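You operate a simulated robot arm through the tools that you are given. There is no shell and no other tool. Be economical: measure what you need, move in short steps, check, and stop when the job is done.

Carry out the task below with a simulated robot arm. There is one attempt and no reset: what you move stays moved.

TASK
Clip the green strap onto the blue brush in the jig.
Fine: the jig holds the brush while both ends click in; open the jig again.

It is judged by the outcome, as a careful person would: the job done as asked, and still so three seconds after it is handed in. It fails if anything else is knocked over, pushed out of place, dropped, spilled or broken.

THE ROBOT
A 6-joint arm with a two-finger parallel gripper, fixed in place. Base frame: the origin is at the foot of the arm, x ahead of it, y to its left, z up; the work surface is at about z = 564. Lengths are in mm, angles in degrees, forces in N, time in s.
With the tool pointing down near the work surface it reaches from about 100 to 580 mm from the base axis. Its first joint turns from -66.0 to 66.0 degrees. Payload 2.7 kg.
Tool frame: the origin (TCP) lies between the finger pads and is the grasp point; the fingertips stand 23 mm ahead of it; z points along the fingers, y is the line along which they close. The gripper opens to 94 mm. The fingers are 38 mm wide and 10 mm thick; the gripper's body (54 by 96 mm) begins 39 mm behind the TCP.
Orientation is that of the tool frame in the base frame, as a unit quaternion [x, y, z, w]. With the fingers straight down and closing along the base's y, the tool's x points along the base's -x, its y along +y and its z along -z.

THE INTERFACE
- The arm moves only by the tool send_rows. Its argument "targets" is a list of rows, each a list of 7 numbers: the shift along the base's x, y, z in mm, then the turn, a rotation vector about the base's x, y, z in degrees, then the opening, from 0 (shut) to 1 (fully open). In form: [[dx, dy, dz, ax, ay, az, hand], ...]. A call has 1 to 10 rows; each row shifts and turns the commanded pose from where the row before left it. A row lasts 0.2 s, in which the tool goes at most 50 mm and 8.6 degrees; a call with a longer step from one row to the next is refused whole, and so is a gripper value outside its range. A pose out of reach is approached as far as the arm can. The call stops where the force on the tool passes 70 N (or 10 N more than at its start, if that is more) or the arm is blocked; 0.2 s more then pass. The fingers move at their own pace (about 45 mm/s each) and stop on an object; they squeeze with about 40 N. The grip force told is the motor's: it shows also when the fingers shut on nothing. Time passes only in rows, and 0.2 s behind the last, so rows that do not move let the fingers close. It gives the time, the measured TCP pose, the force on the tool (base axes), the opening and the grip force at its end, in the units of the frame above (readings bear some noise).
- Cameras (640 x 400 px; columns grow to the right, rows downward): "scene" is fixed at [54, -424.7, 1391.2]; the picture's right is [0.93, -0.38, 0.00], its down [-0.26, -0.64, -0.72] and it looks along [0.27, 0.67, -0.69] (base axes); focal length 335 px, centre (320, 200). "wrist" rides on the gripper at [-39, 0, -44] in the tool frame; the picture's right is [0.00, -1.00, 0.00], its down [0.97, 0.00, -0.24] and it looks along [0.24, 0.00, 0.97] (tool axes); focal length 218 px, centre (320, 200).
- camera(camera): a new picture of that camera. No time passes.
- locate(camera, pixels): for up to 12 pixels [column, row] of the newest picture of that camera ("zoom" is the newest enlarged one), the place [x, y, z] in the base frame of the surface seen there, good to about 2 mm. No time passes.
- enlarge(camera, box): a new picture of the part [left, top, right, bottom] of that camera's present view, enlarged. No time passes.
- hand_in(): hands the job in; it is judged then, once.

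Work in short steps. Measure before you move; look again where a grasp or a placing could have gone wrong, and mend it. You have 80 turns and 38 pictures in all, the two below and enlarged ones among them. Open the gripper and draw the arm clear of the work before you hand the job in, unless the task says otherwise; then end with one line.

The tools are called after ">>>" as name(argument=value, ...) on one line, values as JSON. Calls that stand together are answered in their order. send_rows: Moves the arm, as the interface text tells. Its arguments: {"type":"object","properties":{"targets":{"type":"array","items":{"type":"array","items":{"type":"number"}}}},"required":["targets"]} The other tools are called the same way: camera (camera) takes a picture; locate (camera, pixels) gives the place of the surface under pixels of a picture; enlarge (camera, box) takes an enlarged picture of a part of a camera's view; hand_in () hands the job in.

At the start:

```text
time_s: 0.0
ee_pos: [451.5, 118.1, 818.3]
tcp_rot: [0.0, 1.0, 0.001, -0.001]
contact_force: [-0.9, -0.7, -0.2]
opening: 94.0
grasp_force: 0.0
```

scene: 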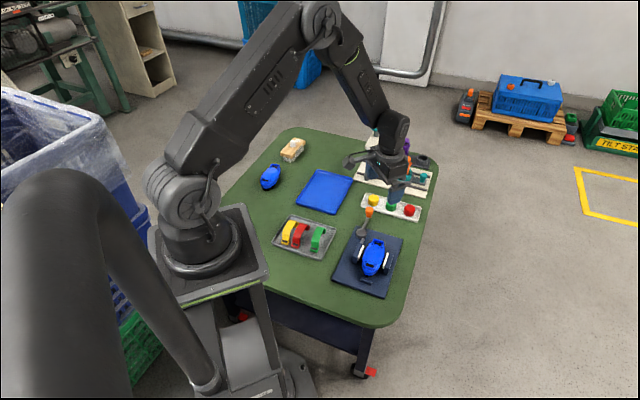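
wrist: 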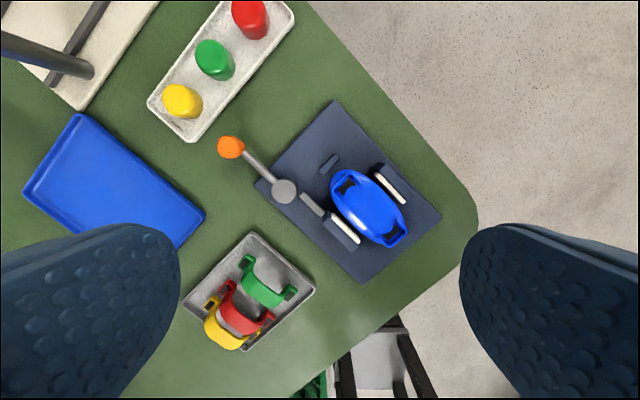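

The jig with the blue brush is at wrist (350,195), and the straps are in the tray at (250,290). I'll look closer at both.

>>> enlarge(camera="wrist", box=[170, 90, 450, 360])

>>> enlarge(camera="scene", box=[260, 180, 440, 310])

```text
1.48 times, centred on (310, 225) of wrist
```

zoom: 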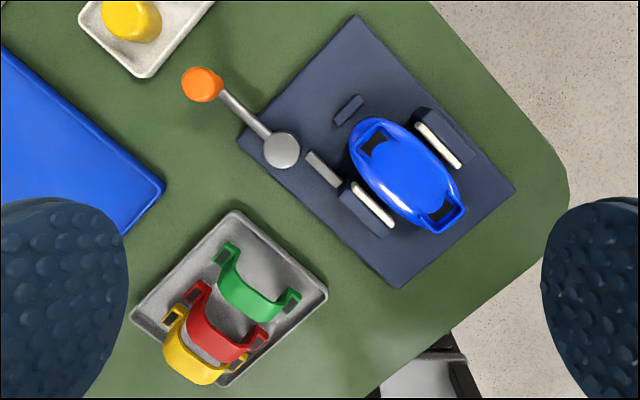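

```text
3.08 times, centred on (350, 245) of scene
```

zoom: 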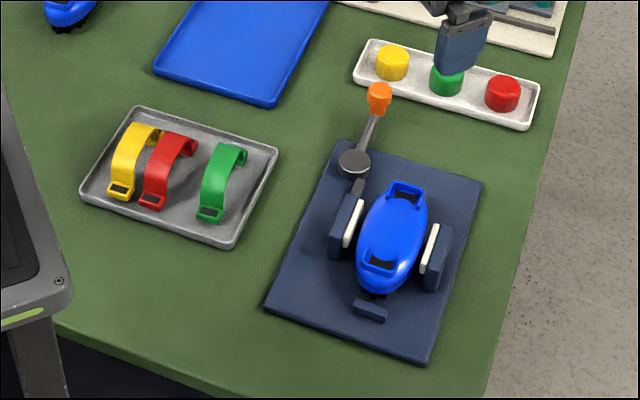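

Now measuring points on straps, brush, and lever.

>>> locate(camera="zoom", pixels=[[225, 155], [210, 213], [238, 150], [215, 180], [380, 92], [355, 158], [405, 188], [380, 265], [393, 228], [352, 222], [432, 245], [250, 235]])

>>> locate(camera="wrist", pixels=[[231, 147], [284, 191], [346, 182], [392, 238], [368, 208], [345, 230], [390, 183], [246, 266], [290, 293], [264, 288], [328, 164], [311, 203]])

```text
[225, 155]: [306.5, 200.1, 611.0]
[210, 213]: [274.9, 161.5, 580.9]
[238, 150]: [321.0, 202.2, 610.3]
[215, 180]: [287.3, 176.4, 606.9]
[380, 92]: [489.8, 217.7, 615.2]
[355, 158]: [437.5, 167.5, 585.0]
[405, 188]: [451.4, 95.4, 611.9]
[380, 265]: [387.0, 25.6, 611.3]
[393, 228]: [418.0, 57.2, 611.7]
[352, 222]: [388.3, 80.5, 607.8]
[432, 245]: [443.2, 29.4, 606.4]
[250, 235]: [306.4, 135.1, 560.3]
```

```text
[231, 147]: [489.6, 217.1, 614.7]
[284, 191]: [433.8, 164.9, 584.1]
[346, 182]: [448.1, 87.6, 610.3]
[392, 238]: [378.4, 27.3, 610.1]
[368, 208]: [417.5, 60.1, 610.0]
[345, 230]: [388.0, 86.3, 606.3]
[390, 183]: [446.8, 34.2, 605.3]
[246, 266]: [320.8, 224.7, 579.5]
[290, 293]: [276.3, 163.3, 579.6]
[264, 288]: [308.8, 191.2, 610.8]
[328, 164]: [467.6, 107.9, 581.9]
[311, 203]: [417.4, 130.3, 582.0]
```

I need a close look at the jig's lever mechanism.

>>> enlarge(camera="scene", box=[335, 195, 415, 245])

>>> enlarge(camera="wrist", box=[210, 120, 370, 220])

>>> enlarge(camera="scene", box=[330, 225, 410, 300])

```text
8.00 times, centred on (375, 220) of scene
```

zoom: 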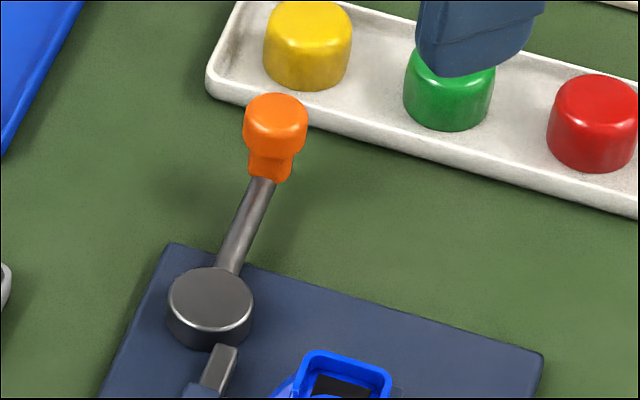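

```text
4.00 times, centred on (290, 170) of wrist
```

zoom: 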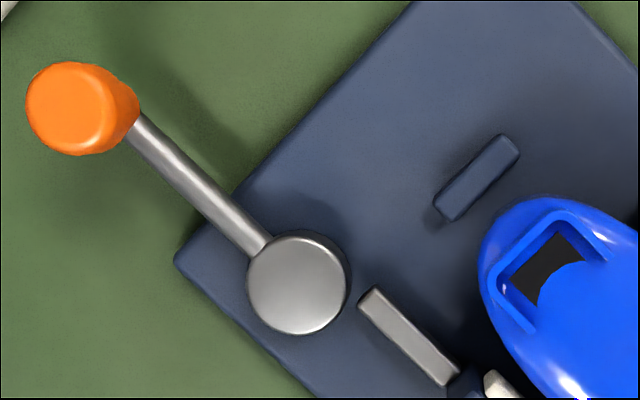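

```text
5.33 times, centred on (370, 262) of scene
```

zoom: 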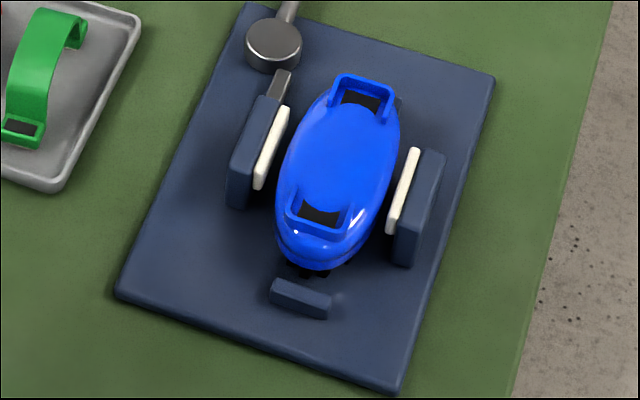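

Lever pivots about a vertical disc axis; its sense is unknown. Check clearances around the knob and get the slot and lever geometry.

>>> camera(camera="wrist")

>>> locate(camera="wrist", pixels=[[192, 141], [149, 104], [293, 18], [182, 98], [214, 58], [228, 160], [240, 140], [346, 186], [390, 237], [255, 170], [334, 103], [440, 216]])

```text
30 pictures are left
```

wrist: 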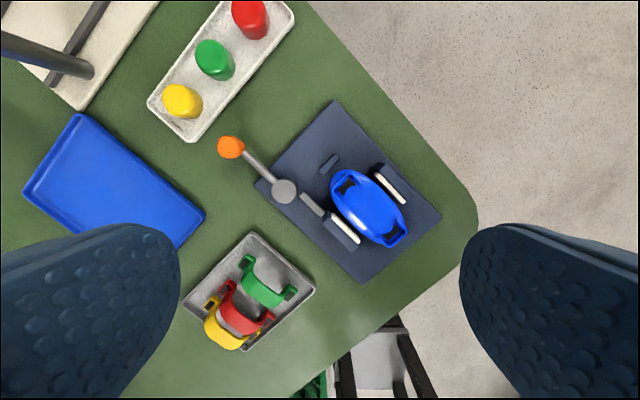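

```text
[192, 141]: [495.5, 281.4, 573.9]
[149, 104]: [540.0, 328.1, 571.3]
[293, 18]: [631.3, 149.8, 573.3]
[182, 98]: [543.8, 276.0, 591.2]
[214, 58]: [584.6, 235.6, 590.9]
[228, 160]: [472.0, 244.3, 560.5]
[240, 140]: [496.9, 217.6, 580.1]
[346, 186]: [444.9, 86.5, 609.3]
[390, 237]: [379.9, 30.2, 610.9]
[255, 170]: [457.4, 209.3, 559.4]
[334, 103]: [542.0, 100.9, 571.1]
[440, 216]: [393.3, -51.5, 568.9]
```

Move above the knob (490,217,615), turning 44° so the fingers straddle the lever, half open.

>>> send_rows(targets=[[6.4, 16.5, -15, 0, 0, 7.3, 0.55], [6.4, 16.5, -15, 0, 0, 7.3, 0.55], [6.4, 16.5, -15, 0, 0, 7.3, 0.55], [6.4, 16.5, -15, 0, 0, 7.3, 0.55], [6.4, 16.5, -15, 0, 0, 7.3, 0.55], [6.4, 16.5, -15, 0, 0, 7.3, 0.55], [0, 0, -20, 0, 0, 0, 0.55], [0, 0, -20, 0, 0, 0, 0.55]])

>>> camera(camera="wrist")

```text
time_s: 1.8
ee_pos: [489.9, 220.6, 688.4]
tcp_rot: [-0.373, 0.928, 0.0, 0.0]
contact_force: [0.2, -0.5, 0.2]
opening: 51.6
grasp_force: 0.1
```

```text
29 pictures are left
```

wrist: 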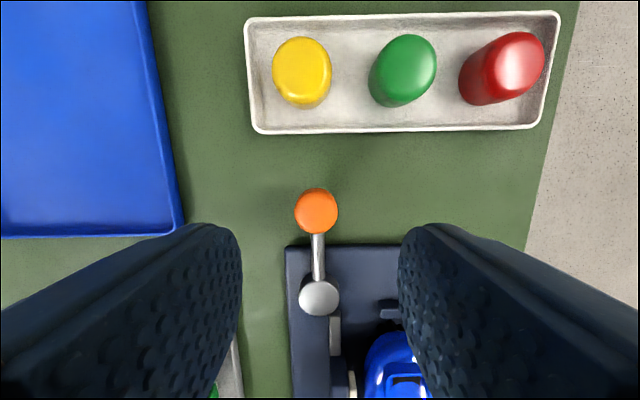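

Fingers straddle the knob at (316,210). Descend to TCP z≈611.

>>> send_rows(targets=[[0, -1, -26, 0, 0, 0, 0.55], [0, -1, -26, 0, 0, 0, 0.55], [0, 0, -25, 0, 0, 0, 0.55]])

>>> camera(camera="wrist")

```text
time_s: 2.6
ee_pos: [490.7, 216.4, 611.4]
tcp_rot: [-0.373, 0.928, -0.001, 0.0]
contact_force: [-0.1, -0.1, 0.8]
opening: 51.6
grasp_force: 0.1
```

```text
28 pictures are left
```

wrist: 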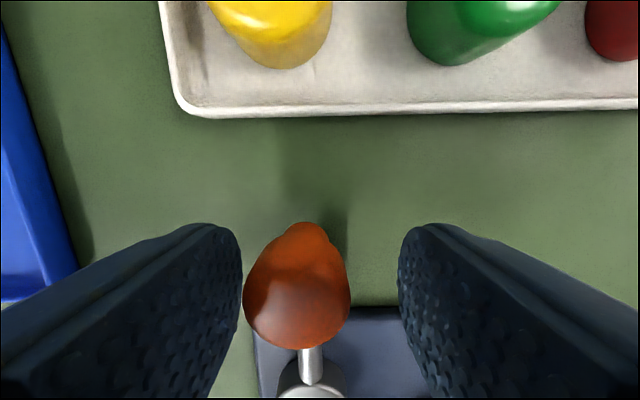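

Try swinging the lever clockwise (seen from above) a bit along its arc, watching force.

>>> send_rows(targets=[[6.6, -8.3, 0, 0, 0, -8, 0.55], [5.4, -9.1, 0, 0, 0, -8, 0.55], [4.0, -9.7, 0, 0, 0, -8, 0.55]])

>>> camera(camera="wrist")

```text
time_s: 3.4
ee_pos: [506.4, 188.3, 611.8]
tcp_rot: [-0.17, 0.985, 0.0, 0.001]
contact_force: [-1.0, -0.3, 0.2]
opening: 51.9
grasp_force: 0.1
```

```text
27 pictures are left
```

wrist: 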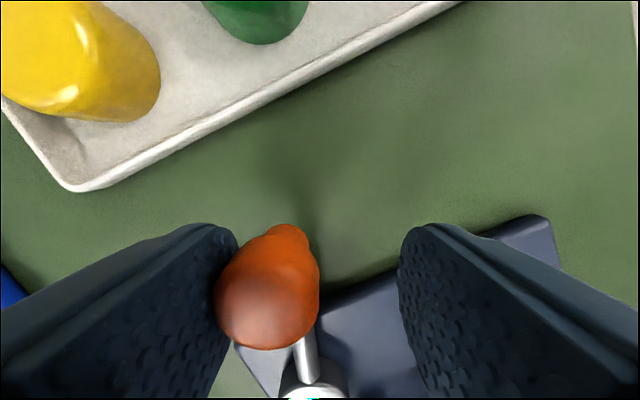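

The lever follows freely (knob against the left finger). Continue.

>>> send_rows(targets=[[2.6, -10.2, 0, 0, 0, -8, 0.55], [1.2, -10.5, 0, 0, 0, -8, 0.55], [-0.2, -10.5, 0, 0, 0, -8, 0.55], [-1.8, -10.4, 0, 0, 0, -8, 0.55]])

>>> camera(camera="scene")

>>> camera(camera="wrist")

```text
time_s: 4.4
ee_pos: [508.2, 146.4, 611.5]
tcp_rot: [0.107, 0.994, 0.0, 0.001]
contact_force: [-0.4, 0.6, -1.3]
opening: 51.8
grasp_force: 0.1
```

```text
26 pictures are left
```

scene: 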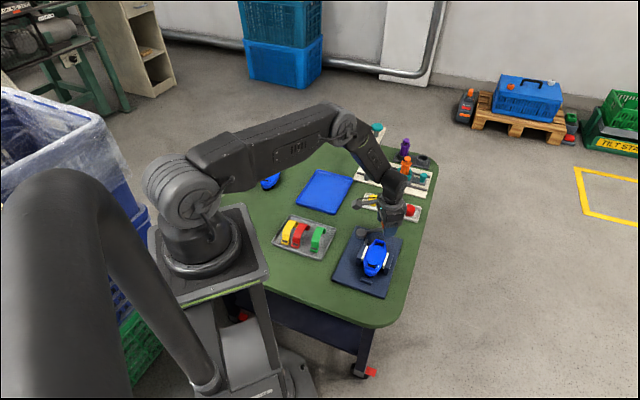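

```text
25 pictures are left
```

wrist: 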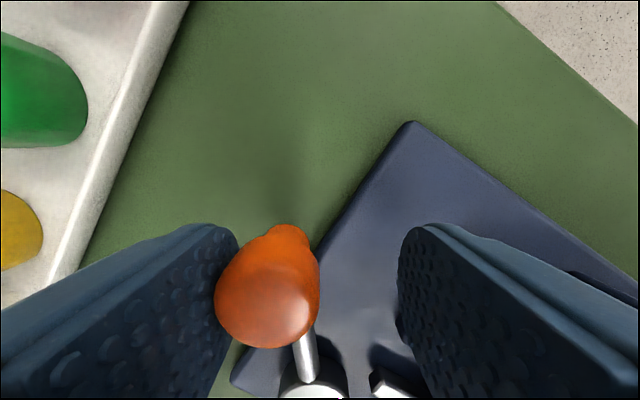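

The knob still follows; check whether the jaws moved.

>>> enlarge(camera="scene", box=[330, 215, 420, 300])

```text
4.71 times, centred on (375, 258) of scene
```

zoom: 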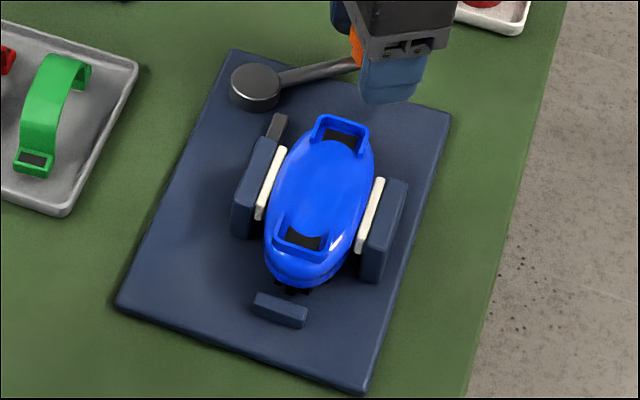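

Jaws are closing: right direction. The leading finger would hit the brush end later, so I'll lift, shut the hand, and push from behind the knob.

>>> send_rows(targets=[[0, 0, 25, 0, 0, 0, 0.55], [0, 0, 25, 0, 0, 0, 0.55], [-0.4, 10.5, 0, 0, 0, 7.25, 0], [-0.4, 10.4, 0, 0, 0, 7.25, 0], [-0.3, 10.4, 0, 0, 0, 7.25, 0], [-0.3, 10.4, 0, 0, 0, 7.25, 0], [0, 0, 0, 0, 0, 0, 0]])

>>> camera(camera="wrist")

```text
time_s: 6.0
ee_pos: [505.8, 189.0, 661.2]
tcp_rot: [-0.147, 0.989, -0.001, 0.0]
contact_force: [-0.2, -0.5, 0.2]
opening: 0.0
grasp_force: 40.2
```

```text
23 pictures are left
```

wrist: 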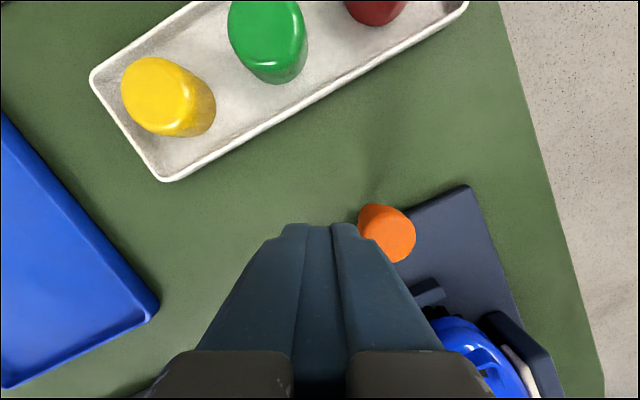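

>>> locate(camera="wrist", pixels=[[390, 230], [372, 225], [408, 240], [385, 210]])

```text
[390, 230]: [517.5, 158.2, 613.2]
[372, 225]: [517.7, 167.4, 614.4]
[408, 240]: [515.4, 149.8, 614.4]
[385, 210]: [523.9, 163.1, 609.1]
```

Knob at (514,158), clear of the finger. Descend and push along the arc.

>>> send_rows(targets=[[0, 0, -25, 0, 0, 0, 0], [0, 0, -25, 0, 0, 0, 0], [2.4, -10.3, 0, 0, 0, -8, 0], [0.9, -10.5, 0, 0, 0, -8, 0], [-0.6, -10.5, 0, 0, 0, -8, 0], [-2, -10.4, 0, 0, 0, -8, 0]])

>>> enlarge(camera="scene", box=[330, 215, 420, 300])

```text
time_s: 7.4
ee_pos: [508.5, 152.4, 616.4]
tcp_rot: [0.132, 0.991, 0.003, 0.004]
contact_force: [3.6, 35.2, 0.0]
opening: 0.2
grasp_force: 40.0
```

```text
4.71 times, centred on (375, 258) of scene
```

zoom: 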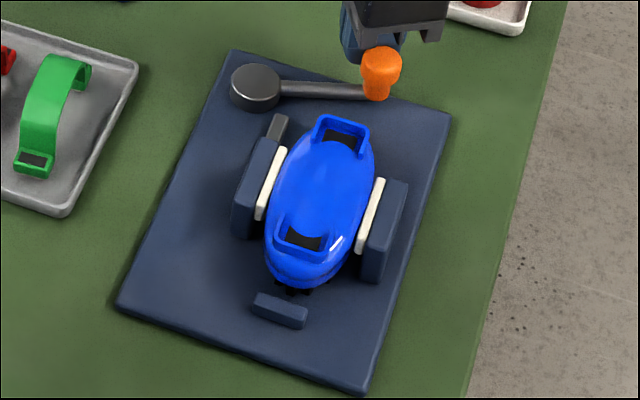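

35 N of resistance now; the lever is ~-25°. One more small step to see whether it's the stop.

>>> send_rows(targets=[[-1.2, -4, 0, 0, 0, -3, 0]])

>>> enlarge(camera="scene", box=[330, 215, 420, 300])

```text
time_s: 7.8
ee_pos: [509.4, 150.8, 615.6]
tcp_rot: [0.153, 0.988, 0.005, 0.007]
contact_force: [12.0, 50.9, -3.3]
opening: 0.0
grasp_force: 40.4
```

```text
4.71 times, centred on (375, 258) of scene
```

zoom: 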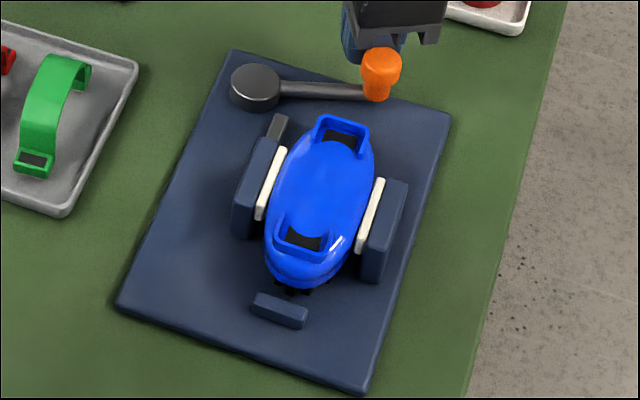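

The lever is at its stop with both pads on the brush. Back off, rise, and look straight down at the result.

>>> send_rows(targets=[[2, 12, 0, 0, 0, 4, 0], [0, 12, 0, 0, 0, 7, 0], [0, 0, 30, 0, 0, 0, 0], [-10, 0, 40, 0, 0, 8, 0], [-30, -10, 40, 0, 0, 8, 0], [-40, -15, 0, 0, 0, 8, 0.5], [-30, -15, 0, 0, 0, 8, 0.5], [0, 0, 0, 0, 0, 8, 0.5]])

>>> camera(camera="wrist")

>>> enlarge(camera="scene", box=[330, 215, 420, 300])

```text
refused: row 5 steps farther than a row can; nothing moved
```

```text
20 pictures are left
```

wrist: 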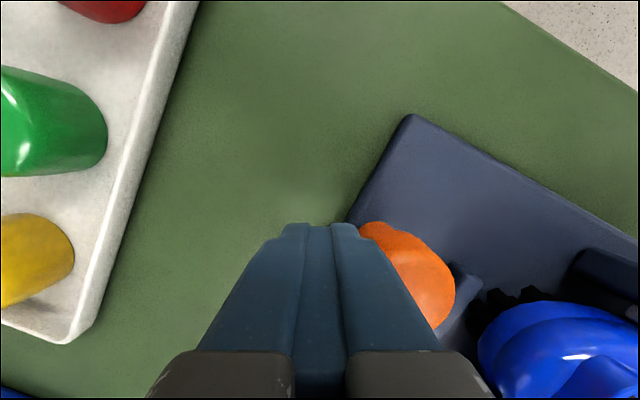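

```text
4.71 times, centred on (375, 258) of scene
```

zoom: 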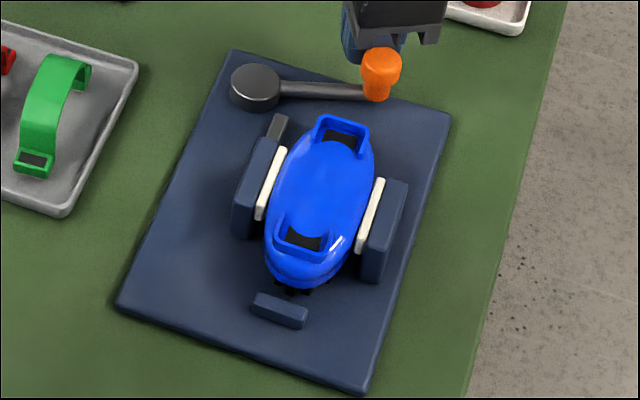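

A row was too long; I resend with shorter steps, backing off then rising.

>>> send_rows(targets=[[2, 12, 0, 0, 0, 4, 0], [0, 12, 0, 0, 0, 7, 0], [0, 0, 30, 0, 0, 0, 0], [-10, 0, 40, 0, 0, 8, 0], [-25, -10, 35, 0, 0, 8, 0], [-35, -20, 0, 0, 0, 8, 0.5], [-35, -20, 0, 0, 0, 8, 0.5], [0, 0, 0, 0, 0, 8, 0.5], [0, 0, 0, 0, 0, 8, 0.5]])

>>> camera(camera="wrist")

```text
time_s: 9.8
ee_pos: [403.3, 116.5, 718.2]
tcp_rot: [-0.35, 0.937, 0.0, 0.0]
contact_force: [-0.5, 0.0, 0.1]
opening: 46.7
grasp_force: 0.0
```

```text
18 pictures are left
```

wrist: 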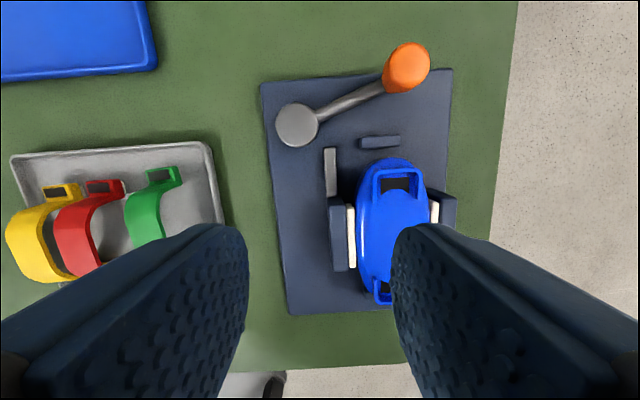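

Jaws are clamped and the lever holds. Move above the green strap, aligning to its axis (~54°).

>>> send_rows(targets=[[-34, 25, 0, 0, 0, 4.3, 0.7], [-34, 25, 0, 0, 0, 4.3, 0.7], [-35, 26, 0, 0, 0, 4.4, 0.7], [0, 0, 0, 0, 0, 0, 0.7]])

>>> camera(camera="wrist")

```text
time_s: 10.8
ee_pos: [300.4, 192.7, 715.2]
tcp_rot: [-0.453, 0.892, 0.0, 0.001]
contact_force: [0.7, -0.1, 0.7]
opening: 65.7
grasp_force: 0.0
```

```text
17 pictures are left
```

wrist: 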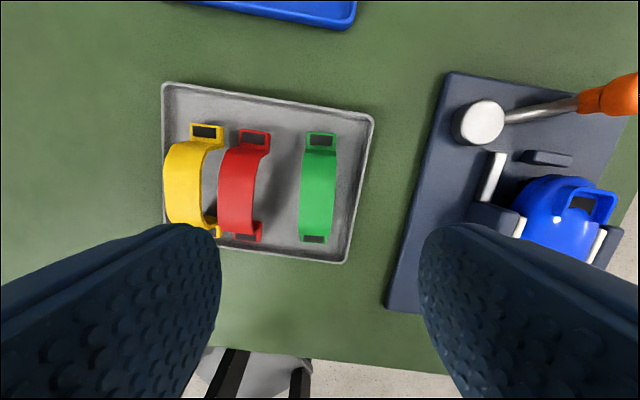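

>>> enlarge(camera="wrist", box=[220, 110, 390, 260])

>>> locate(camera="wrist", pixels=[[322, 140], [314, 239], [318, 185], [302, 185], [333, 185], [318, 160], [317, 215], [253, 190], [240, 170], [252, 235], [304, 239], [324, 239]])

```text
2.67 times, centred on (305, 185) of wrist
```

zoom: 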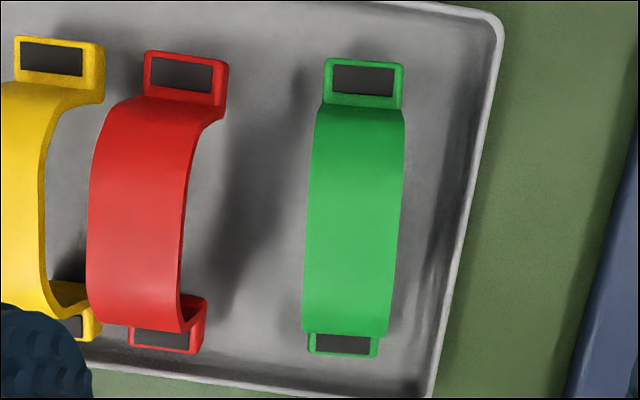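

```text
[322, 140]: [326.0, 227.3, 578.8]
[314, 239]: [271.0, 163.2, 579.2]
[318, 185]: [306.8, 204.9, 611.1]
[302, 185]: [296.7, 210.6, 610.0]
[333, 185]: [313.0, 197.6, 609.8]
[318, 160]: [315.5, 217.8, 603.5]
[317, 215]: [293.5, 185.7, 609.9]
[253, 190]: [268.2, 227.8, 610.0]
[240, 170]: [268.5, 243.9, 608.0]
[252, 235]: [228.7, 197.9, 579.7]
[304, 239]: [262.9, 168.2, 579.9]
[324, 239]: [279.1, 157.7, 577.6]
```

Strap centre ≈(298.5,195.2), axis 49.4°, top z 611, width ~20. Align, narrow the hand, and descend to TCP z≈612.

>>> send_rows(targets=[[-1.9, 2.5, -10, 0, 0, -4.5, 0.47], [0, 0, -30, 0, 0, 0, 0.47], [0, 0, -30, 0, 0, 0, 0.47], [0, 0, 0, 0, 0, 0, 0.47]])

>>> camera(camera="wrist")

```text
time_s: 11.8
ee_pos: [297.8, 195.2, 646.9]
tcp_rot: [-0.417, 0.909, 0.0, 0.001]
contact_force: [0.1, 0.1, 0.3]
opening: 44.3
grasp_force: 0.2
```

```text
15 pictures are left
```

wrist: 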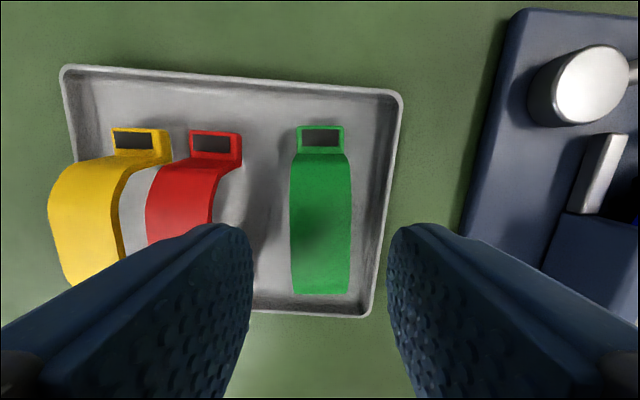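

Centred (strap col ~320). Descend and close.

>>> send_rows(targets=[[0, 0, -18, 0, 0, 0, 0.47], [0, 0, -17, 0, 0, 0, 0.47], [0, 0, 0, 0, 0, 0, 0.1], [0, 0, 0, 0, 0, 0, 0.1], [0, 0, 0, 0, 0, 0, 0.1]])

>>> camera(camera="wrist")

```text
time_s: 13.0
ee_pos: [298.2, 195.9, 612.2]
tcp_rot: [-0.418, 0.909, -0.001, 0.0]
contact_force: [0.6, 0.1, -0.4]
opening: 23.5
grasp_force: 40.2
```

```text
14 pictures are left
```

wrist: 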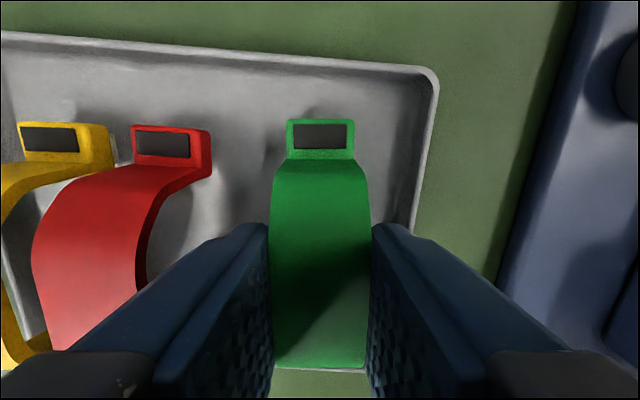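

Strap gripped (23.5 mm). Lift, then measure the brush slots from the scene camera.

>>> send_rows(targets=[[0, 0, 15, 0, 0, 0, 0.1], [0, 0, 35, 0, 0, 0, 0.1], [0, 0, 45, 0, 0, 0, 0.1]])

>>> enlarge(camera="scene", box=[270, 200, 410, 290])

>>> enlarge(camera="scene", box=[350, 230, 405, 282])

```text
time_s: 13.8
ee_pos: [295.2, 195.2, 707.6]
tcp_rot: [-0.417, 0.909, 0.001, 0.0]
contact_force: [-0.8, 0.4, -0.6]
opening: 23.3
grasp_force: 39.9
```

```text
4.44 times, centred on (340, 245) of scene
```

zoom: 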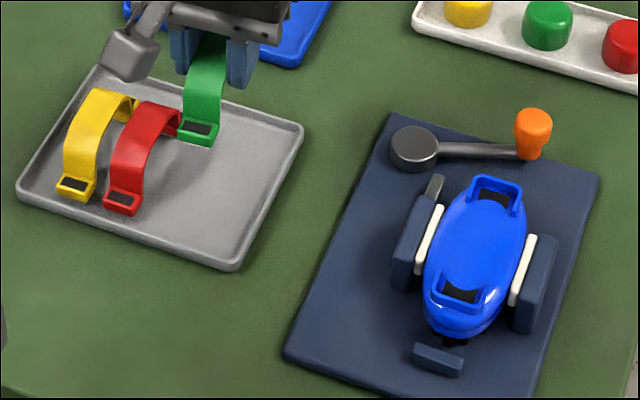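

```text
7.69 times, centred on (378, 256) of scene
```

zoom: 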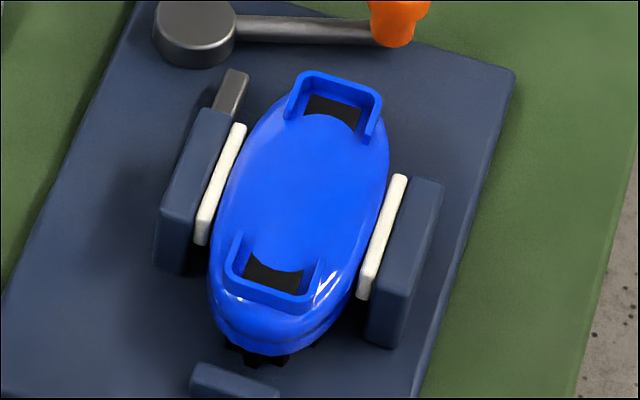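

>>> locate(camera="zoom", pixels=[[341, 78], [303, 75], [377, 95], [335, 105], [268, 300], [230, 277], [308, 306], [275, 277], [290, 115], [370, 133], [238, 240], [317, 268]])

>>> enlarge(camera="scene", box=[295, 195, 335, 235])

```text
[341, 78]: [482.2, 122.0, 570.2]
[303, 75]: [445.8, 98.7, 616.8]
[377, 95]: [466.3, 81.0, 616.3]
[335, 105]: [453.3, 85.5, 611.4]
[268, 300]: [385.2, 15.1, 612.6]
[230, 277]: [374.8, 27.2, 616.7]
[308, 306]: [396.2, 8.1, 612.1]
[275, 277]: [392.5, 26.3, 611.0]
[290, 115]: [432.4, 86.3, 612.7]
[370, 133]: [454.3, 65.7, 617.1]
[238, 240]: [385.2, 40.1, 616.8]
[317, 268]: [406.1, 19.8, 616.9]
```

```text
10.00 times, centred on (315, 215) of scene
```

zoom: 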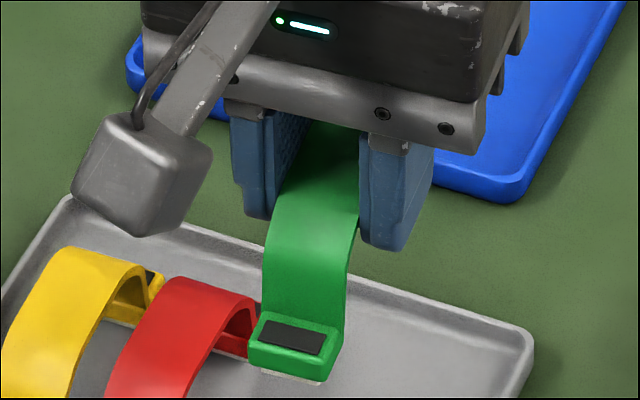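

The foot blocks drop into the U sockets; socket midpoint ≈(421,55), axis ≈45.4°. Move above it at height and check alignment.

>>> send_rows(targets=[[25, -28.1, 0, 0, 0, -1, 0.1], [25, -28.1, 0, 0, 0, -1, 0.1], [25, -28.1, 0, 0, 0, -1, 0.1], [25, -28.1, 0, 0, 0, -1, 0.1], [24, -28.1, 0, 0, 0, 0, 0.1], [0, 0, -25, 0, 0, 0, 0.1], [0, 0, 0, 0, 0, 0, 0.1]])

>>> camera(camera="wrist")

>>> enlarge(camera="scene", box=[345, 205, 415, 275])

```text
time_s: 15.4
ee_pos: [421.2, 55.2, 681.7]
tcp_rot: [-0.385, 0.923, 0.0, 0.0]
contact_force: [0.7, 0.1, -0.8]
opening: 23.3
grasp_force: 40.3
```

```text
10 pictures are left
```

wrist: 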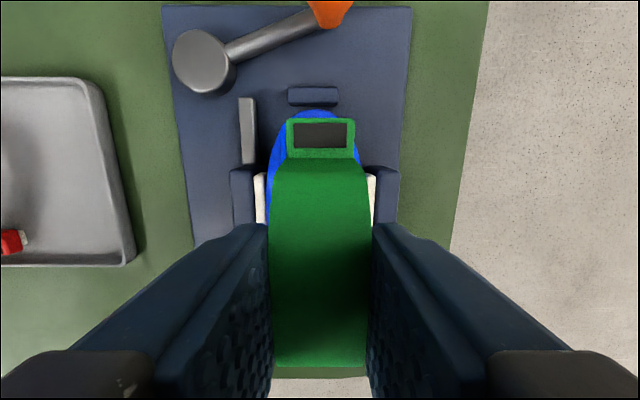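

```text
5.71 times, centred on (380, 240) of scene
```

zoom: 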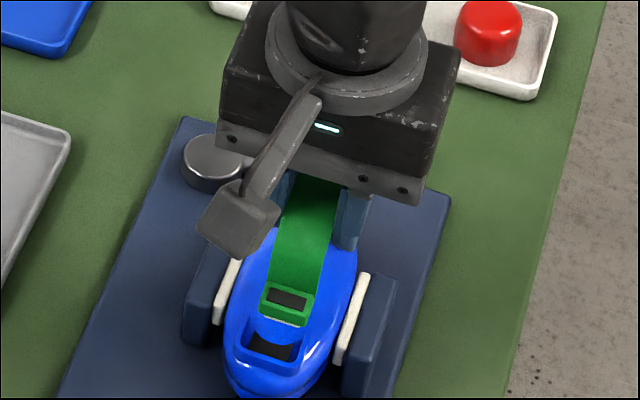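

>>> locate(camera="wrist", pixels=[[320, 134], [289, 123], [352, 123], [320, 122], [313, 114], [312, 95]])

>>> locate(camera="zoom", pixels=[[287, 299], [265, 292], [310, 302], [286, 312], [270, 346], [250, 322], [296, 335], [242, 345], [292, 360], [270, 360]])

```text
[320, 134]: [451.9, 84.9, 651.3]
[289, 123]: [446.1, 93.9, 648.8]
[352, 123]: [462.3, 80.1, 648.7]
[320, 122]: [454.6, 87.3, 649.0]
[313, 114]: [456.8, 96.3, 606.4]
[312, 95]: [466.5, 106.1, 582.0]
```

```text
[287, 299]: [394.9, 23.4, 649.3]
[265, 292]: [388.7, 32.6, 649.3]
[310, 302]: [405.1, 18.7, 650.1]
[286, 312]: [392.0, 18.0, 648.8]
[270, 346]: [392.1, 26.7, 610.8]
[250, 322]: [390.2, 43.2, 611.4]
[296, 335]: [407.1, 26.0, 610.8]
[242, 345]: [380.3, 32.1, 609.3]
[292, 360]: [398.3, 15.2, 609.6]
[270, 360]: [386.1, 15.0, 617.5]
```

Feet vs sockets: the strap should shift about -2 mm along the axis and +2 mm sideways, i.e. (-2.8,0). Lower to just above the rims and recheck.

>>> send_rows(targets=[[-2.8, 0, 0, 0, 0, 0, 0.1], [0, 0, -13, 0, 0, 0, 0.1], [0, 0, 0, 0, 0, 0, 0.1]])

>>> enlarge(camera="wrist", box=[240, 80, 400, 180])

>>> enlarge(camera="scene", box=[360, 240, 410, 280])

```text
time_s: 16.2
ee_pos: [419.4, 55.7, 669.2]
tcp_rot: [-0.386, 0.923, 0.0, 0.0]
contact_force: [-0.1, 0.8, 0.5]
opening: 23.0
grasp_force: 40.0
```

```text
4.00 times, centred on (320, 130) of wrist
```

zoom: 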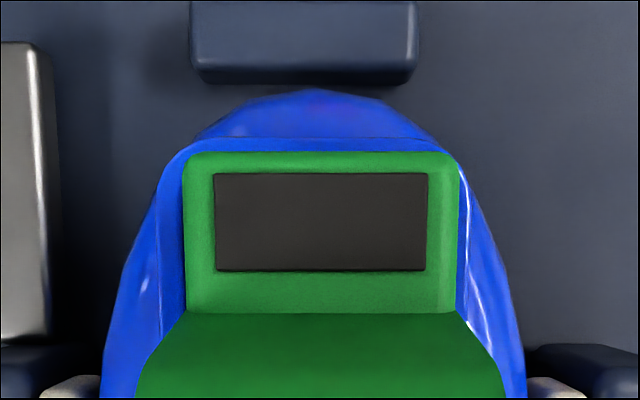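

```text
10.00 times, centred on (385, 260) of scene
```

zoom: 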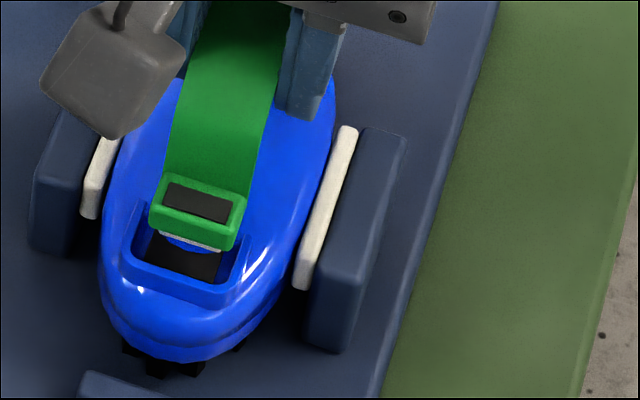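

>>> locate(camera="zoom", pixels=[[197, 203], [157, 212], [235, 232], [172, 240], [182, 287], [130, 268], [226, 303], [136, 210], [262, 246], [185, 260], [150, 255], [215, 272]])

```text
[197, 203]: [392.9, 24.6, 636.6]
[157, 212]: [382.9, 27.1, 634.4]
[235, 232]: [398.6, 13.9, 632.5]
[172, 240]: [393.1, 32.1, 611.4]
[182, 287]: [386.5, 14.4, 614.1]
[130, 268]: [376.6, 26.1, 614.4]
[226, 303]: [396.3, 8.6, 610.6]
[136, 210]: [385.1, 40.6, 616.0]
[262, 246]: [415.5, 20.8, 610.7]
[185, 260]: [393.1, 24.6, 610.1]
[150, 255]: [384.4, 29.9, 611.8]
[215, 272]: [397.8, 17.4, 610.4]
```

Nearly aligned; correct by (-1.1,+0.3) and lower gently, watching force.

>>> send_rows(targets=[[-1.1, 0.3, 0, 0, 0, 0, 0.1], [0, 0, -4, 0, 0, 0, 0.1], [0, 0, -4, 0, 0, 0, 0.1], [0, 0, -3, 0, 0, 0, 0.1]])

```text
time_s: 17.2
ee_pos: [419.0, 56.0, 658.3]
tcp_rot: [-0.385, 0.923, -0.001, 0.0]
contact_force: [-1.3, 0.5, 0.0]
opening: 23.4
grasp_force: 40.2
```

>>> send_rows(targets=[[0, 0, -3, 0, 0, 0, 0.1], [0, 0, -3, 0, 0, 0, 0.1], [0, 0, -2, 0, 0, 0, 0.1]])

>>> enlarge(camera="scene", box=[360, 240, 410, 280])

```text
time_s: 18.0
ee_pos: [418.5, 55.6, 651.5]
tcp_rot: [-0.385, 0.923, 0.001, 0.0]
contact_force: [-12.6, 2.3, 37.3]
opening: 23.9
grasp_force: 39.6
```

```text
10.00 times, centred on (385, 260) of scene
```

zoom: 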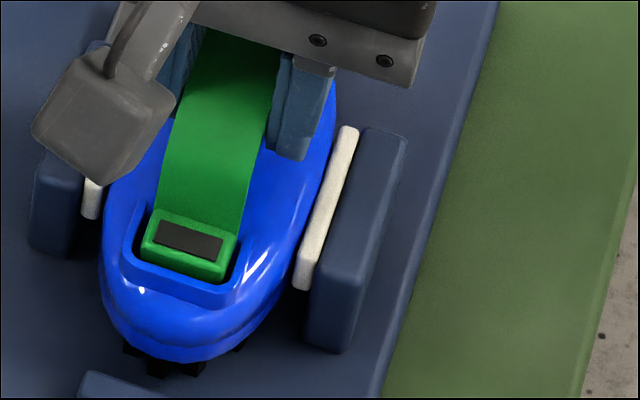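

The near foot is in its socket; check the far foot.

>>> camera(camera="wrist")

>>> locate(camera="zoom", pixels=[[188, 240], [185, 285], [215, 272], [150, 250]])

>>> locate(camera="wrist", pixels=[[320, 115], [320, 134], [290, 120], [350, 120], [320, 110]])

```text
5 pictures are left
```

wrist: 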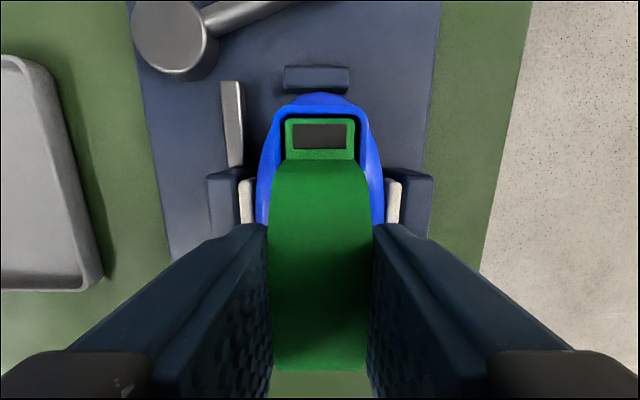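

```text
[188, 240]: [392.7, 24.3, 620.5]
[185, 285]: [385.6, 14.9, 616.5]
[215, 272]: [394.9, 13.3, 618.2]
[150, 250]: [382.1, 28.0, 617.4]
```

```text
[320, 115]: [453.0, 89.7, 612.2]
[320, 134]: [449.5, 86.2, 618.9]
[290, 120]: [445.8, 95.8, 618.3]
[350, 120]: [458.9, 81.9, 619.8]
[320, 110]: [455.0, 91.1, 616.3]
```

Both feet are inside the U sockets (tops z≈619.5). Press further down.

>>> send_rows(targets=[[0, 0, -2, 0, 0, 0, 0.1], [0, 0, -2, 0, 0, 0, 0.1], [0, 0, 0, 0, 0, 0, 0.1]])

```text
time_s: 18.8
ee_pos: [418.4, 55.2, 647.7]
tcp_rot: [-0.386, 0.923, 0.0, 0.002]
contact_force: [-8.3, 10.1, 34.9]
opening: 23.5
grasp_force: 39.8
```

>>> send_rows(targets=[[0, 0, -1.5, 0, 0, 0, 0.1], [0, 0, -1.5, 0, 0, 0, 0.1], [0, 0, 0, 0, 0, 0, 0.1]])

>>> locate(camera="scene", pixels=[[378.8, 264]])

```text
time_s: 19.6
ee_pos: [419.4, 56.1, 643.0]
tcp_rot: [-0.385, 0.923, -0.001, 0.002]
contact_force: [-4.7, 7.1, 36.6]
opening: 23.1
grasp_force: 40.0
```

```text
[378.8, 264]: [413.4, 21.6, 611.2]
```

>>> enlarge(camera="scene", box=[360, 240, 410, 280])

>>> locate(camera="zoom", pixels=[[188, 240], [190, 246], [185, 285], [200, 150], [150, 250], [215, 272]])

```text
10.00 times, centred on (385, 260) of scene
```

zoom: 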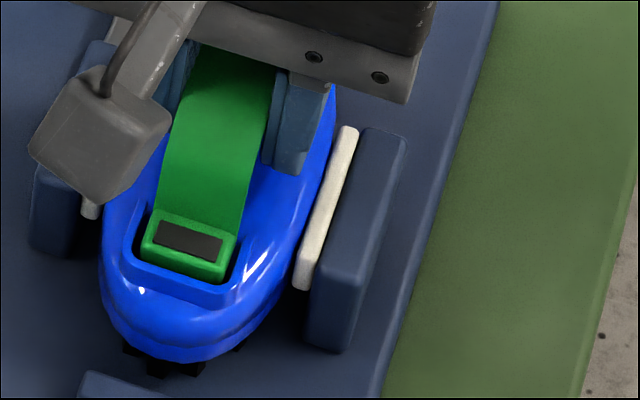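

```text
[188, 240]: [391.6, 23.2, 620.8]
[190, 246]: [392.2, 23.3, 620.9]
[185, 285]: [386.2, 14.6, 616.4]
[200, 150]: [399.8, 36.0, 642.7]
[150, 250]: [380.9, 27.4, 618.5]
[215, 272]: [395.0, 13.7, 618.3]
```

The foot stayed at 620.8: the fingers slid (~37 N friction limit). I'll press each end from above with shut fingers; first check the accessory box on the gripper for clearance.

>>> locate(camera="zoom", pixels=[[100, 150], [92, 200], [160, 120], [35, 150], [90, 80], [65, 180], [170, 115], [120, 100]])

```text
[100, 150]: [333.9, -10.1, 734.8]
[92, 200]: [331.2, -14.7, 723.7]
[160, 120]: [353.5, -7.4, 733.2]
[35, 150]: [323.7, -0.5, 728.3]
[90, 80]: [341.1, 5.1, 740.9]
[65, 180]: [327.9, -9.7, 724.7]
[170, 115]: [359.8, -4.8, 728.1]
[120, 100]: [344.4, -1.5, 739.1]
```

Clearances are fine. Release, rise, shut the hand, tilt 12° and hover just above the far foot.

>>> send_rows(targets=[[0, 0, 0.5, 0, 0, 0, 0.4], [0, 0, 0, 0, 0, 0, 0.4], [0, 0, 22, 0, 0, 0, 0.4], [0, 0, 25, 0, 0, 0, 0.4], [19.2, 18.8, 0, 4.3, -4.2, 0, 0], [19.3, 18.8, 0, 4.2, -4.2, 0, 0], [0, 0, 0, 0, 0, 0, 0], [0, 0, -25, 0, 0, 0, 0], [0, 0, -13, 0, 0, 0, 0]])

>>> enlarge(camera="scene", box=[345, 215, 415, 280])

```text
time_s: 21.6
ee_pos: [454.6, 90.5, 653.7]
tcp_rot: [-0.383, 0.918, 0.04, 0.096]
contact_force: [0.5, 0.0, 0.0]
opening: 0.0
grasp_force: 39.7
```

```text
6.15 times, centred on (380, 248) of scene
```

zoom: 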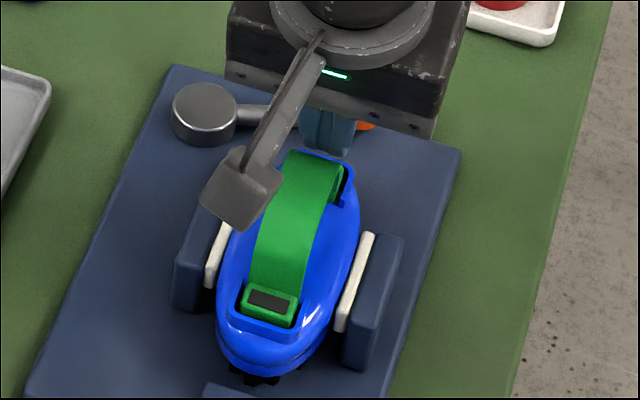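

The TCP is ~3 mm short along the axis; nudge outward and descend in small steps watching force.

>>> send_rows(targets=[[1.6, 1.6, 0, 0, 0, 0, 0], [0, 0, -3, 0, 0, 0, 0], [0, 0, -2, 0, 0, 0, 0]])

```text
time_s: 22.4
ee_pos: [457.9, 94.3, 647.2]
tcp_rot: [-0.382, 0.918, 0.04, 0.097]
contact_force: [0.1, 0.9, -0.4]
opening: 0.2
grasp_force: 40.6
```

>>> send_rows(targets=[[0, 0, -1.5, 0, 0, 0, 0], [0, 0, -1.5, 0, 0, 0, 0]])

```text
time_s: 23.0
ee_pos: [458.6, 95.7, 645.4]
tcp_rot: [-0.383, 0.918, 0.04, 0.097]
contact_force: [-4.3, -2.7, 13.4]
opening: 0.1
grasp_force: 40.5
```

Contact (13 N). Keep pressing.

>>> send_rows(targets=[[0, 0, -1.5, 0, 0, 0, 0], [0, 0, -1.5, 0, 0, 0, 0]])

```text
time_s: 23.6
ee_pos: [459.3, 94.7, 644.9]
tcp_rot: [-0.384, 0.917, 0.04, 0.097]
contact_force: [-18.3, -7.7, 54.3]
opening: 0.1
grasp_force: 39.9
```

>>> send_rows(targets=[[0, 0, -1, 0, 0, 0, 0], [0, 0, -1, 0, 0, 0, 0], [0, 0, -1, 0, 0, 0, 0]])

```text
time_s: 24.1
ee_pos: [459.0, 96.5, 645.2]
tcp_rot: [-0.382, 0.918, 0.042, 0.098]
contact_force: [-13.7, -5.6, 29.3]
opening: 0.1
grasp_force: 39.7
stopped in row 2: the force on the tool passed its limit (the readings are from after the stop); the commanded pose is now the measured one
```

Far foot takes >70 N without moving further, so it's seated hard. Do the same on the near foot: rise, cross above the arch with opposite tilt.

>>> send_rows(targets=[[0, 0, 20, 0, 0, 0, 0], [0, 0, 28, 0, 0, 0, 0], [-19.1, -20.5, 0, -3.74, 3.69, 0, 0], [-19.1, -20.5, 0, -3.74, 3.69, 0, 0], [-19.1, -20.6, 0, -3.74, 3.69, 0, 0], [-19.2, -20.6, 0, -3.74, 3.69, 0, 0], [0, 0, 0, 0, 0, 0, 0], [0, 0, -25, 0, 0, 0, 0], [0, 0, -15, 0, 0, 0, 0]])

```text
time_s: 26.1
ee_pos: [383.4, 12.6, 650.3]
tcp_rot: [-0.384, 0.92, -0.03, -0.071]
contact_force: [-0.1, 0.7, 0.1]
opening: 0.1
grasp_force: 39.8
```

>>> send_rows(targets=[[-0.9, 0.8, 0, 0, 0, 0, 0], [0, 0, -3, 0, 0, 0, 0], [0, 0, -2, 0, 0, 0, 0], [0, 0, -1.5, 0, 0, 0, 0]])

```text
time_s: 27.1
ee_pos: [381.5, 13.9, 643.8]
tcp_rot: [-0.383, 0.92, -0.031, -0.071]
contact_force: [-4.3, -0.7, 10.6]
opening: 0.0
grasp_force: 39.8
```

>>> send_rows(targets=[[0, 0, -1.5, 0, 0, 0, 0], [0, 0, -1.5, 0, 0, 0, 0], [0, 0, -1, 0, 0, 0, 0]])

```text
time_s: 27.9
ee_pos: [382.3, 13.4, 644.2]
tcp_rot: [-0.384, 0.92, -0.032, -0.072]
contact_force: [-9.0, 1.7, 26.3]
opening: 0.2
grasp_force: 39.9
stopped in row 3: the force on the tool passed its limit (the readings are from after the stop); the commanded pose is now the measured one
```

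Both ends bottomed at >70 N. Rise, straighten, and move beyond the jig to inspect.

>>> send_rows(targets=[[0, 0, 30, 0, 0, 0, 0], [0, 0, 40, 3.2, -3.2, 0, 0], [0, 0, 40, 3.2, -3.2, 0, 0], [18, 15, 0, 0, 0, -8, 0], [18, 15, 0, 0, 0, -8, 0], [18, 15, 0, 0, 0, -8, 0], [18, 15, 0, 0, 0, -8, 0], [18, 15, 0, 0, 0, -8, 0], [18, 15, 0, 0, 0, -8, 0], [10, 4, 0, 0, 0, -8, 0]])

>>> enlarge(camera="scene", box=[345, 222, 415, 282])

```text
time_s: 30.1
ee_pos: [501.6, 107.3, 752.6]
tcp_rot: [0.096, 0.995, -0.001, 0.0]
contact_force: [-0.9, -1.0, 0.1]
opening: 0.0
grasp_force: 40.3
```

```text
6.67 times, centred on (380, 252) of scene
```

zoom: 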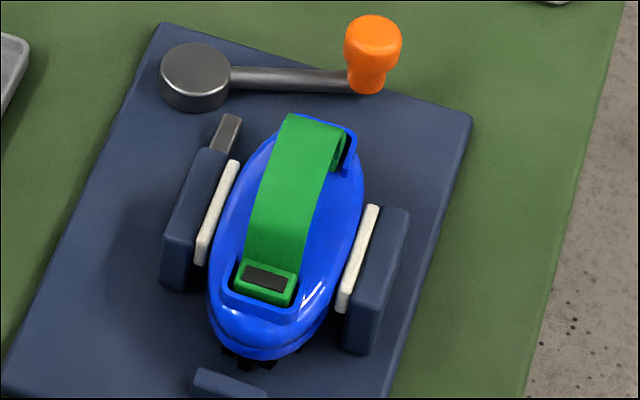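

>>> locate(camera="zoom", pixels=[[265, 279], [270, 300], [252, 272], [290, 285], [262, 311], [310, 125], [347, 150], [353, 140], [372, 40], [372, 80], [290, 80], [270, 240]])

```text
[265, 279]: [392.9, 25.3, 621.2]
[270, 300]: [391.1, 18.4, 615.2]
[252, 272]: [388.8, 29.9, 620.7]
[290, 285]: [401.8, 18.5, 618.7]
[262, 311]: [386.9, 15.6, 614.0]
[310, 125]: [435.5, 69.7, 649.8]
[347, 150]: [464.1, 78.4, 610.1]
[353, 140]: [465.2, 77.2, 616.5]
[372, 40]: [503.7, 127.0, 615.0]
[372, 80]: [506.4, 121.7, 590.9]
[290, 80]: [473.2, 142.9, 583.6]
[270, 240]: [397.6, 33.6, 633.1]
```

The feet sit at z≈621, in both sockets. I'll verify the click with a gentle tug: go back over the strap with the hand open.

>>> send_rows(targets=[[-11.5, -7.4, 0, 0, 0, 8, 0.45], [-11.5, -7.4, 0, 0, 0, 8, 0.45], [-11.5, -7.4, 0, 0, 0, 8, 0.45], [-11.5, -7.4, 0, 0, 0, 8, 0.45], [-11.5, -7.4, -15, 0, 0, 8, 0.45], [-11.5, -7.4, -20, 0, 0, 8, 0.45], [-11.5, -7.4, -20, 0, 0, 8, 0.45], [0, 0, 0, 0, 0, 0, 0.45]])

```text
time_s: 31.9
ee_pos: [418.9, 56.3, 697.7]
tcp_rot: [-0.385, 0.923, -0.001, 0.001]
contact_force: [-0.2, -0.2, 0.4]
opening: 42.4
grasp_force: 0.1
```

>>> send_rows(targets=[[1.3, -1.3, -25, 0, 0, 0, 0.45], [0, 0, -25, 0, 0, 0, 0.45], [0, 0, -2, 0, 0, 0, 0.1], [0, 0, 0, 0, 0, 0, 0.1], [0, 0, 0, 0, 0, 0, 0.1]])

```text
time_s: 33.1
ee_pos: [419.8, 55.1, 645.0]
tcp_rot: [-0.385, 0.923, -0.001, -0.002]
contact_force: [-25.5, 27.9, 16.1]
opening: 23.2
grasp_force: 40.1
```

Side load of ~38 N from a slight offset; relax it sideways by ~1 mm, then tug up gently.

>>> send_rows(targets=[[-1.0, 1.0, 0, 0, 0, 0, 0.1], [0, 0, 0, 0, 0, 0, 0.1]])

>>> send_rows(targets=[[0, 0, 1.5, 0, 0, 0, 0.1], [0, 0, 1, 0, 0, 0, 0.1]])

```text
time_s: 33.7
ee_pos: [420.1, 54.3, 645.1]
tcp_rot: [-0.385, 0.923, -0.001, 0.001]
contact_force: [-18.8, 18.3, 3.9]
opening: 23.2
grasp_force: 39.9
```

```text
time_s: 34.3
ee_pos: [422.0, 54.3, 645.5]
tcp_rot: [-0.382, 0.924, 0.0, 0.001]
contact_force: [-6.2, -0.2, -13.7]
opening: 23.3
grasp_force: 39.7
```

The strap resists (≈14 N pull, TCP barely rises). One more millimetre to confirm.

>>> send_rows(targets=[[0, 0, 1.2, 0, 0, 0, 0.1]])

```text
time_s: 34.7
ee_pos: [421.6, 54.5, 648.1]
tcp_rot: [-0.384, 0.923, 0.0, 0.003]
contact_force: [-4.4, -2.6, -11.2]
opening: 23.2
grasp_force: 40.5
```

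The TCP may have risen; check the foot heights.

>>> enlarge(camera="scene", box=[360, 240, 410, 280])

>>> locate(camera="zoom", pixels=[[188, 240], [190, 246], [185, 285], [200, 150], [150, 245], [180, 262]])

```text
10.00 times, centred on (385, 260) of scene
```

zoom: 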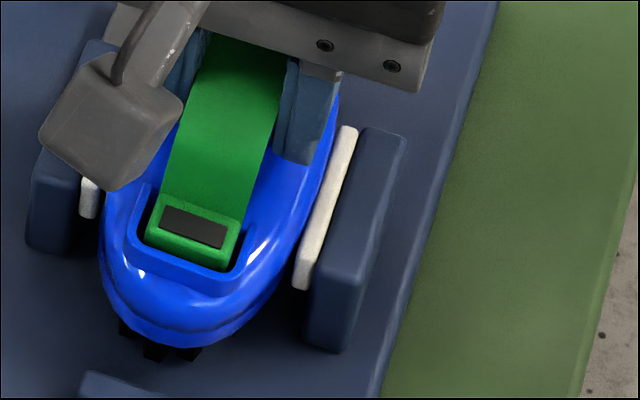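

```text
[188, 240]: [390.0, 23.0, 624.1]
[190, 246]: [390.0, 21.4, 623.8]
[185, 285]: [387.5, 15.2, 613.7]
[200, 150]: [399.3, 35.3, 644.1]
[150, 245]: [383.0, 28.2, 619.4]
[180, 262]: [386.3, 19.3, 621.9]
```

The whole brush rose with the strap (bristles higher at row ~350), so the clip holds. Put it back down and press lightly.

>>> send_rows(targets=[[0, 0, -1.5, 0, 0, 0, 0.1], [0, 0, -1.5, 0, 0, 0, 0.1], [0, 0, -1, 0, 0, 0, 0.1], [0, 0, 0, 0, 0, 0, 0.1]])

```text
time_s: 35.7
ee_pos: [422.3, 56.8, 645.3]
tcp_rot: [-0.385, 0.923, -0.001, 0.003]
contact_force: [0.2, 1.3, 5.3]
opening: 23.3
grasp_force: 40.0
```

>>> send_rows(targets=[[0, 0, -1, 0, 0, 0, 0.1], [0, 0, -0.5, 0, 0, 0, 0.1], [0, 0, 0, 0, 0, 0, 0.1]])

```text
time_s: 36.5
ee_pos: [422.6, 54.0, 644.9]
tcp_rot: [-0.385, 0.923, -0.002, 0.003]
contact_force: [-3.6, 16.8, 32.1]
opening: 23.3
grasp_force: 40.0
```

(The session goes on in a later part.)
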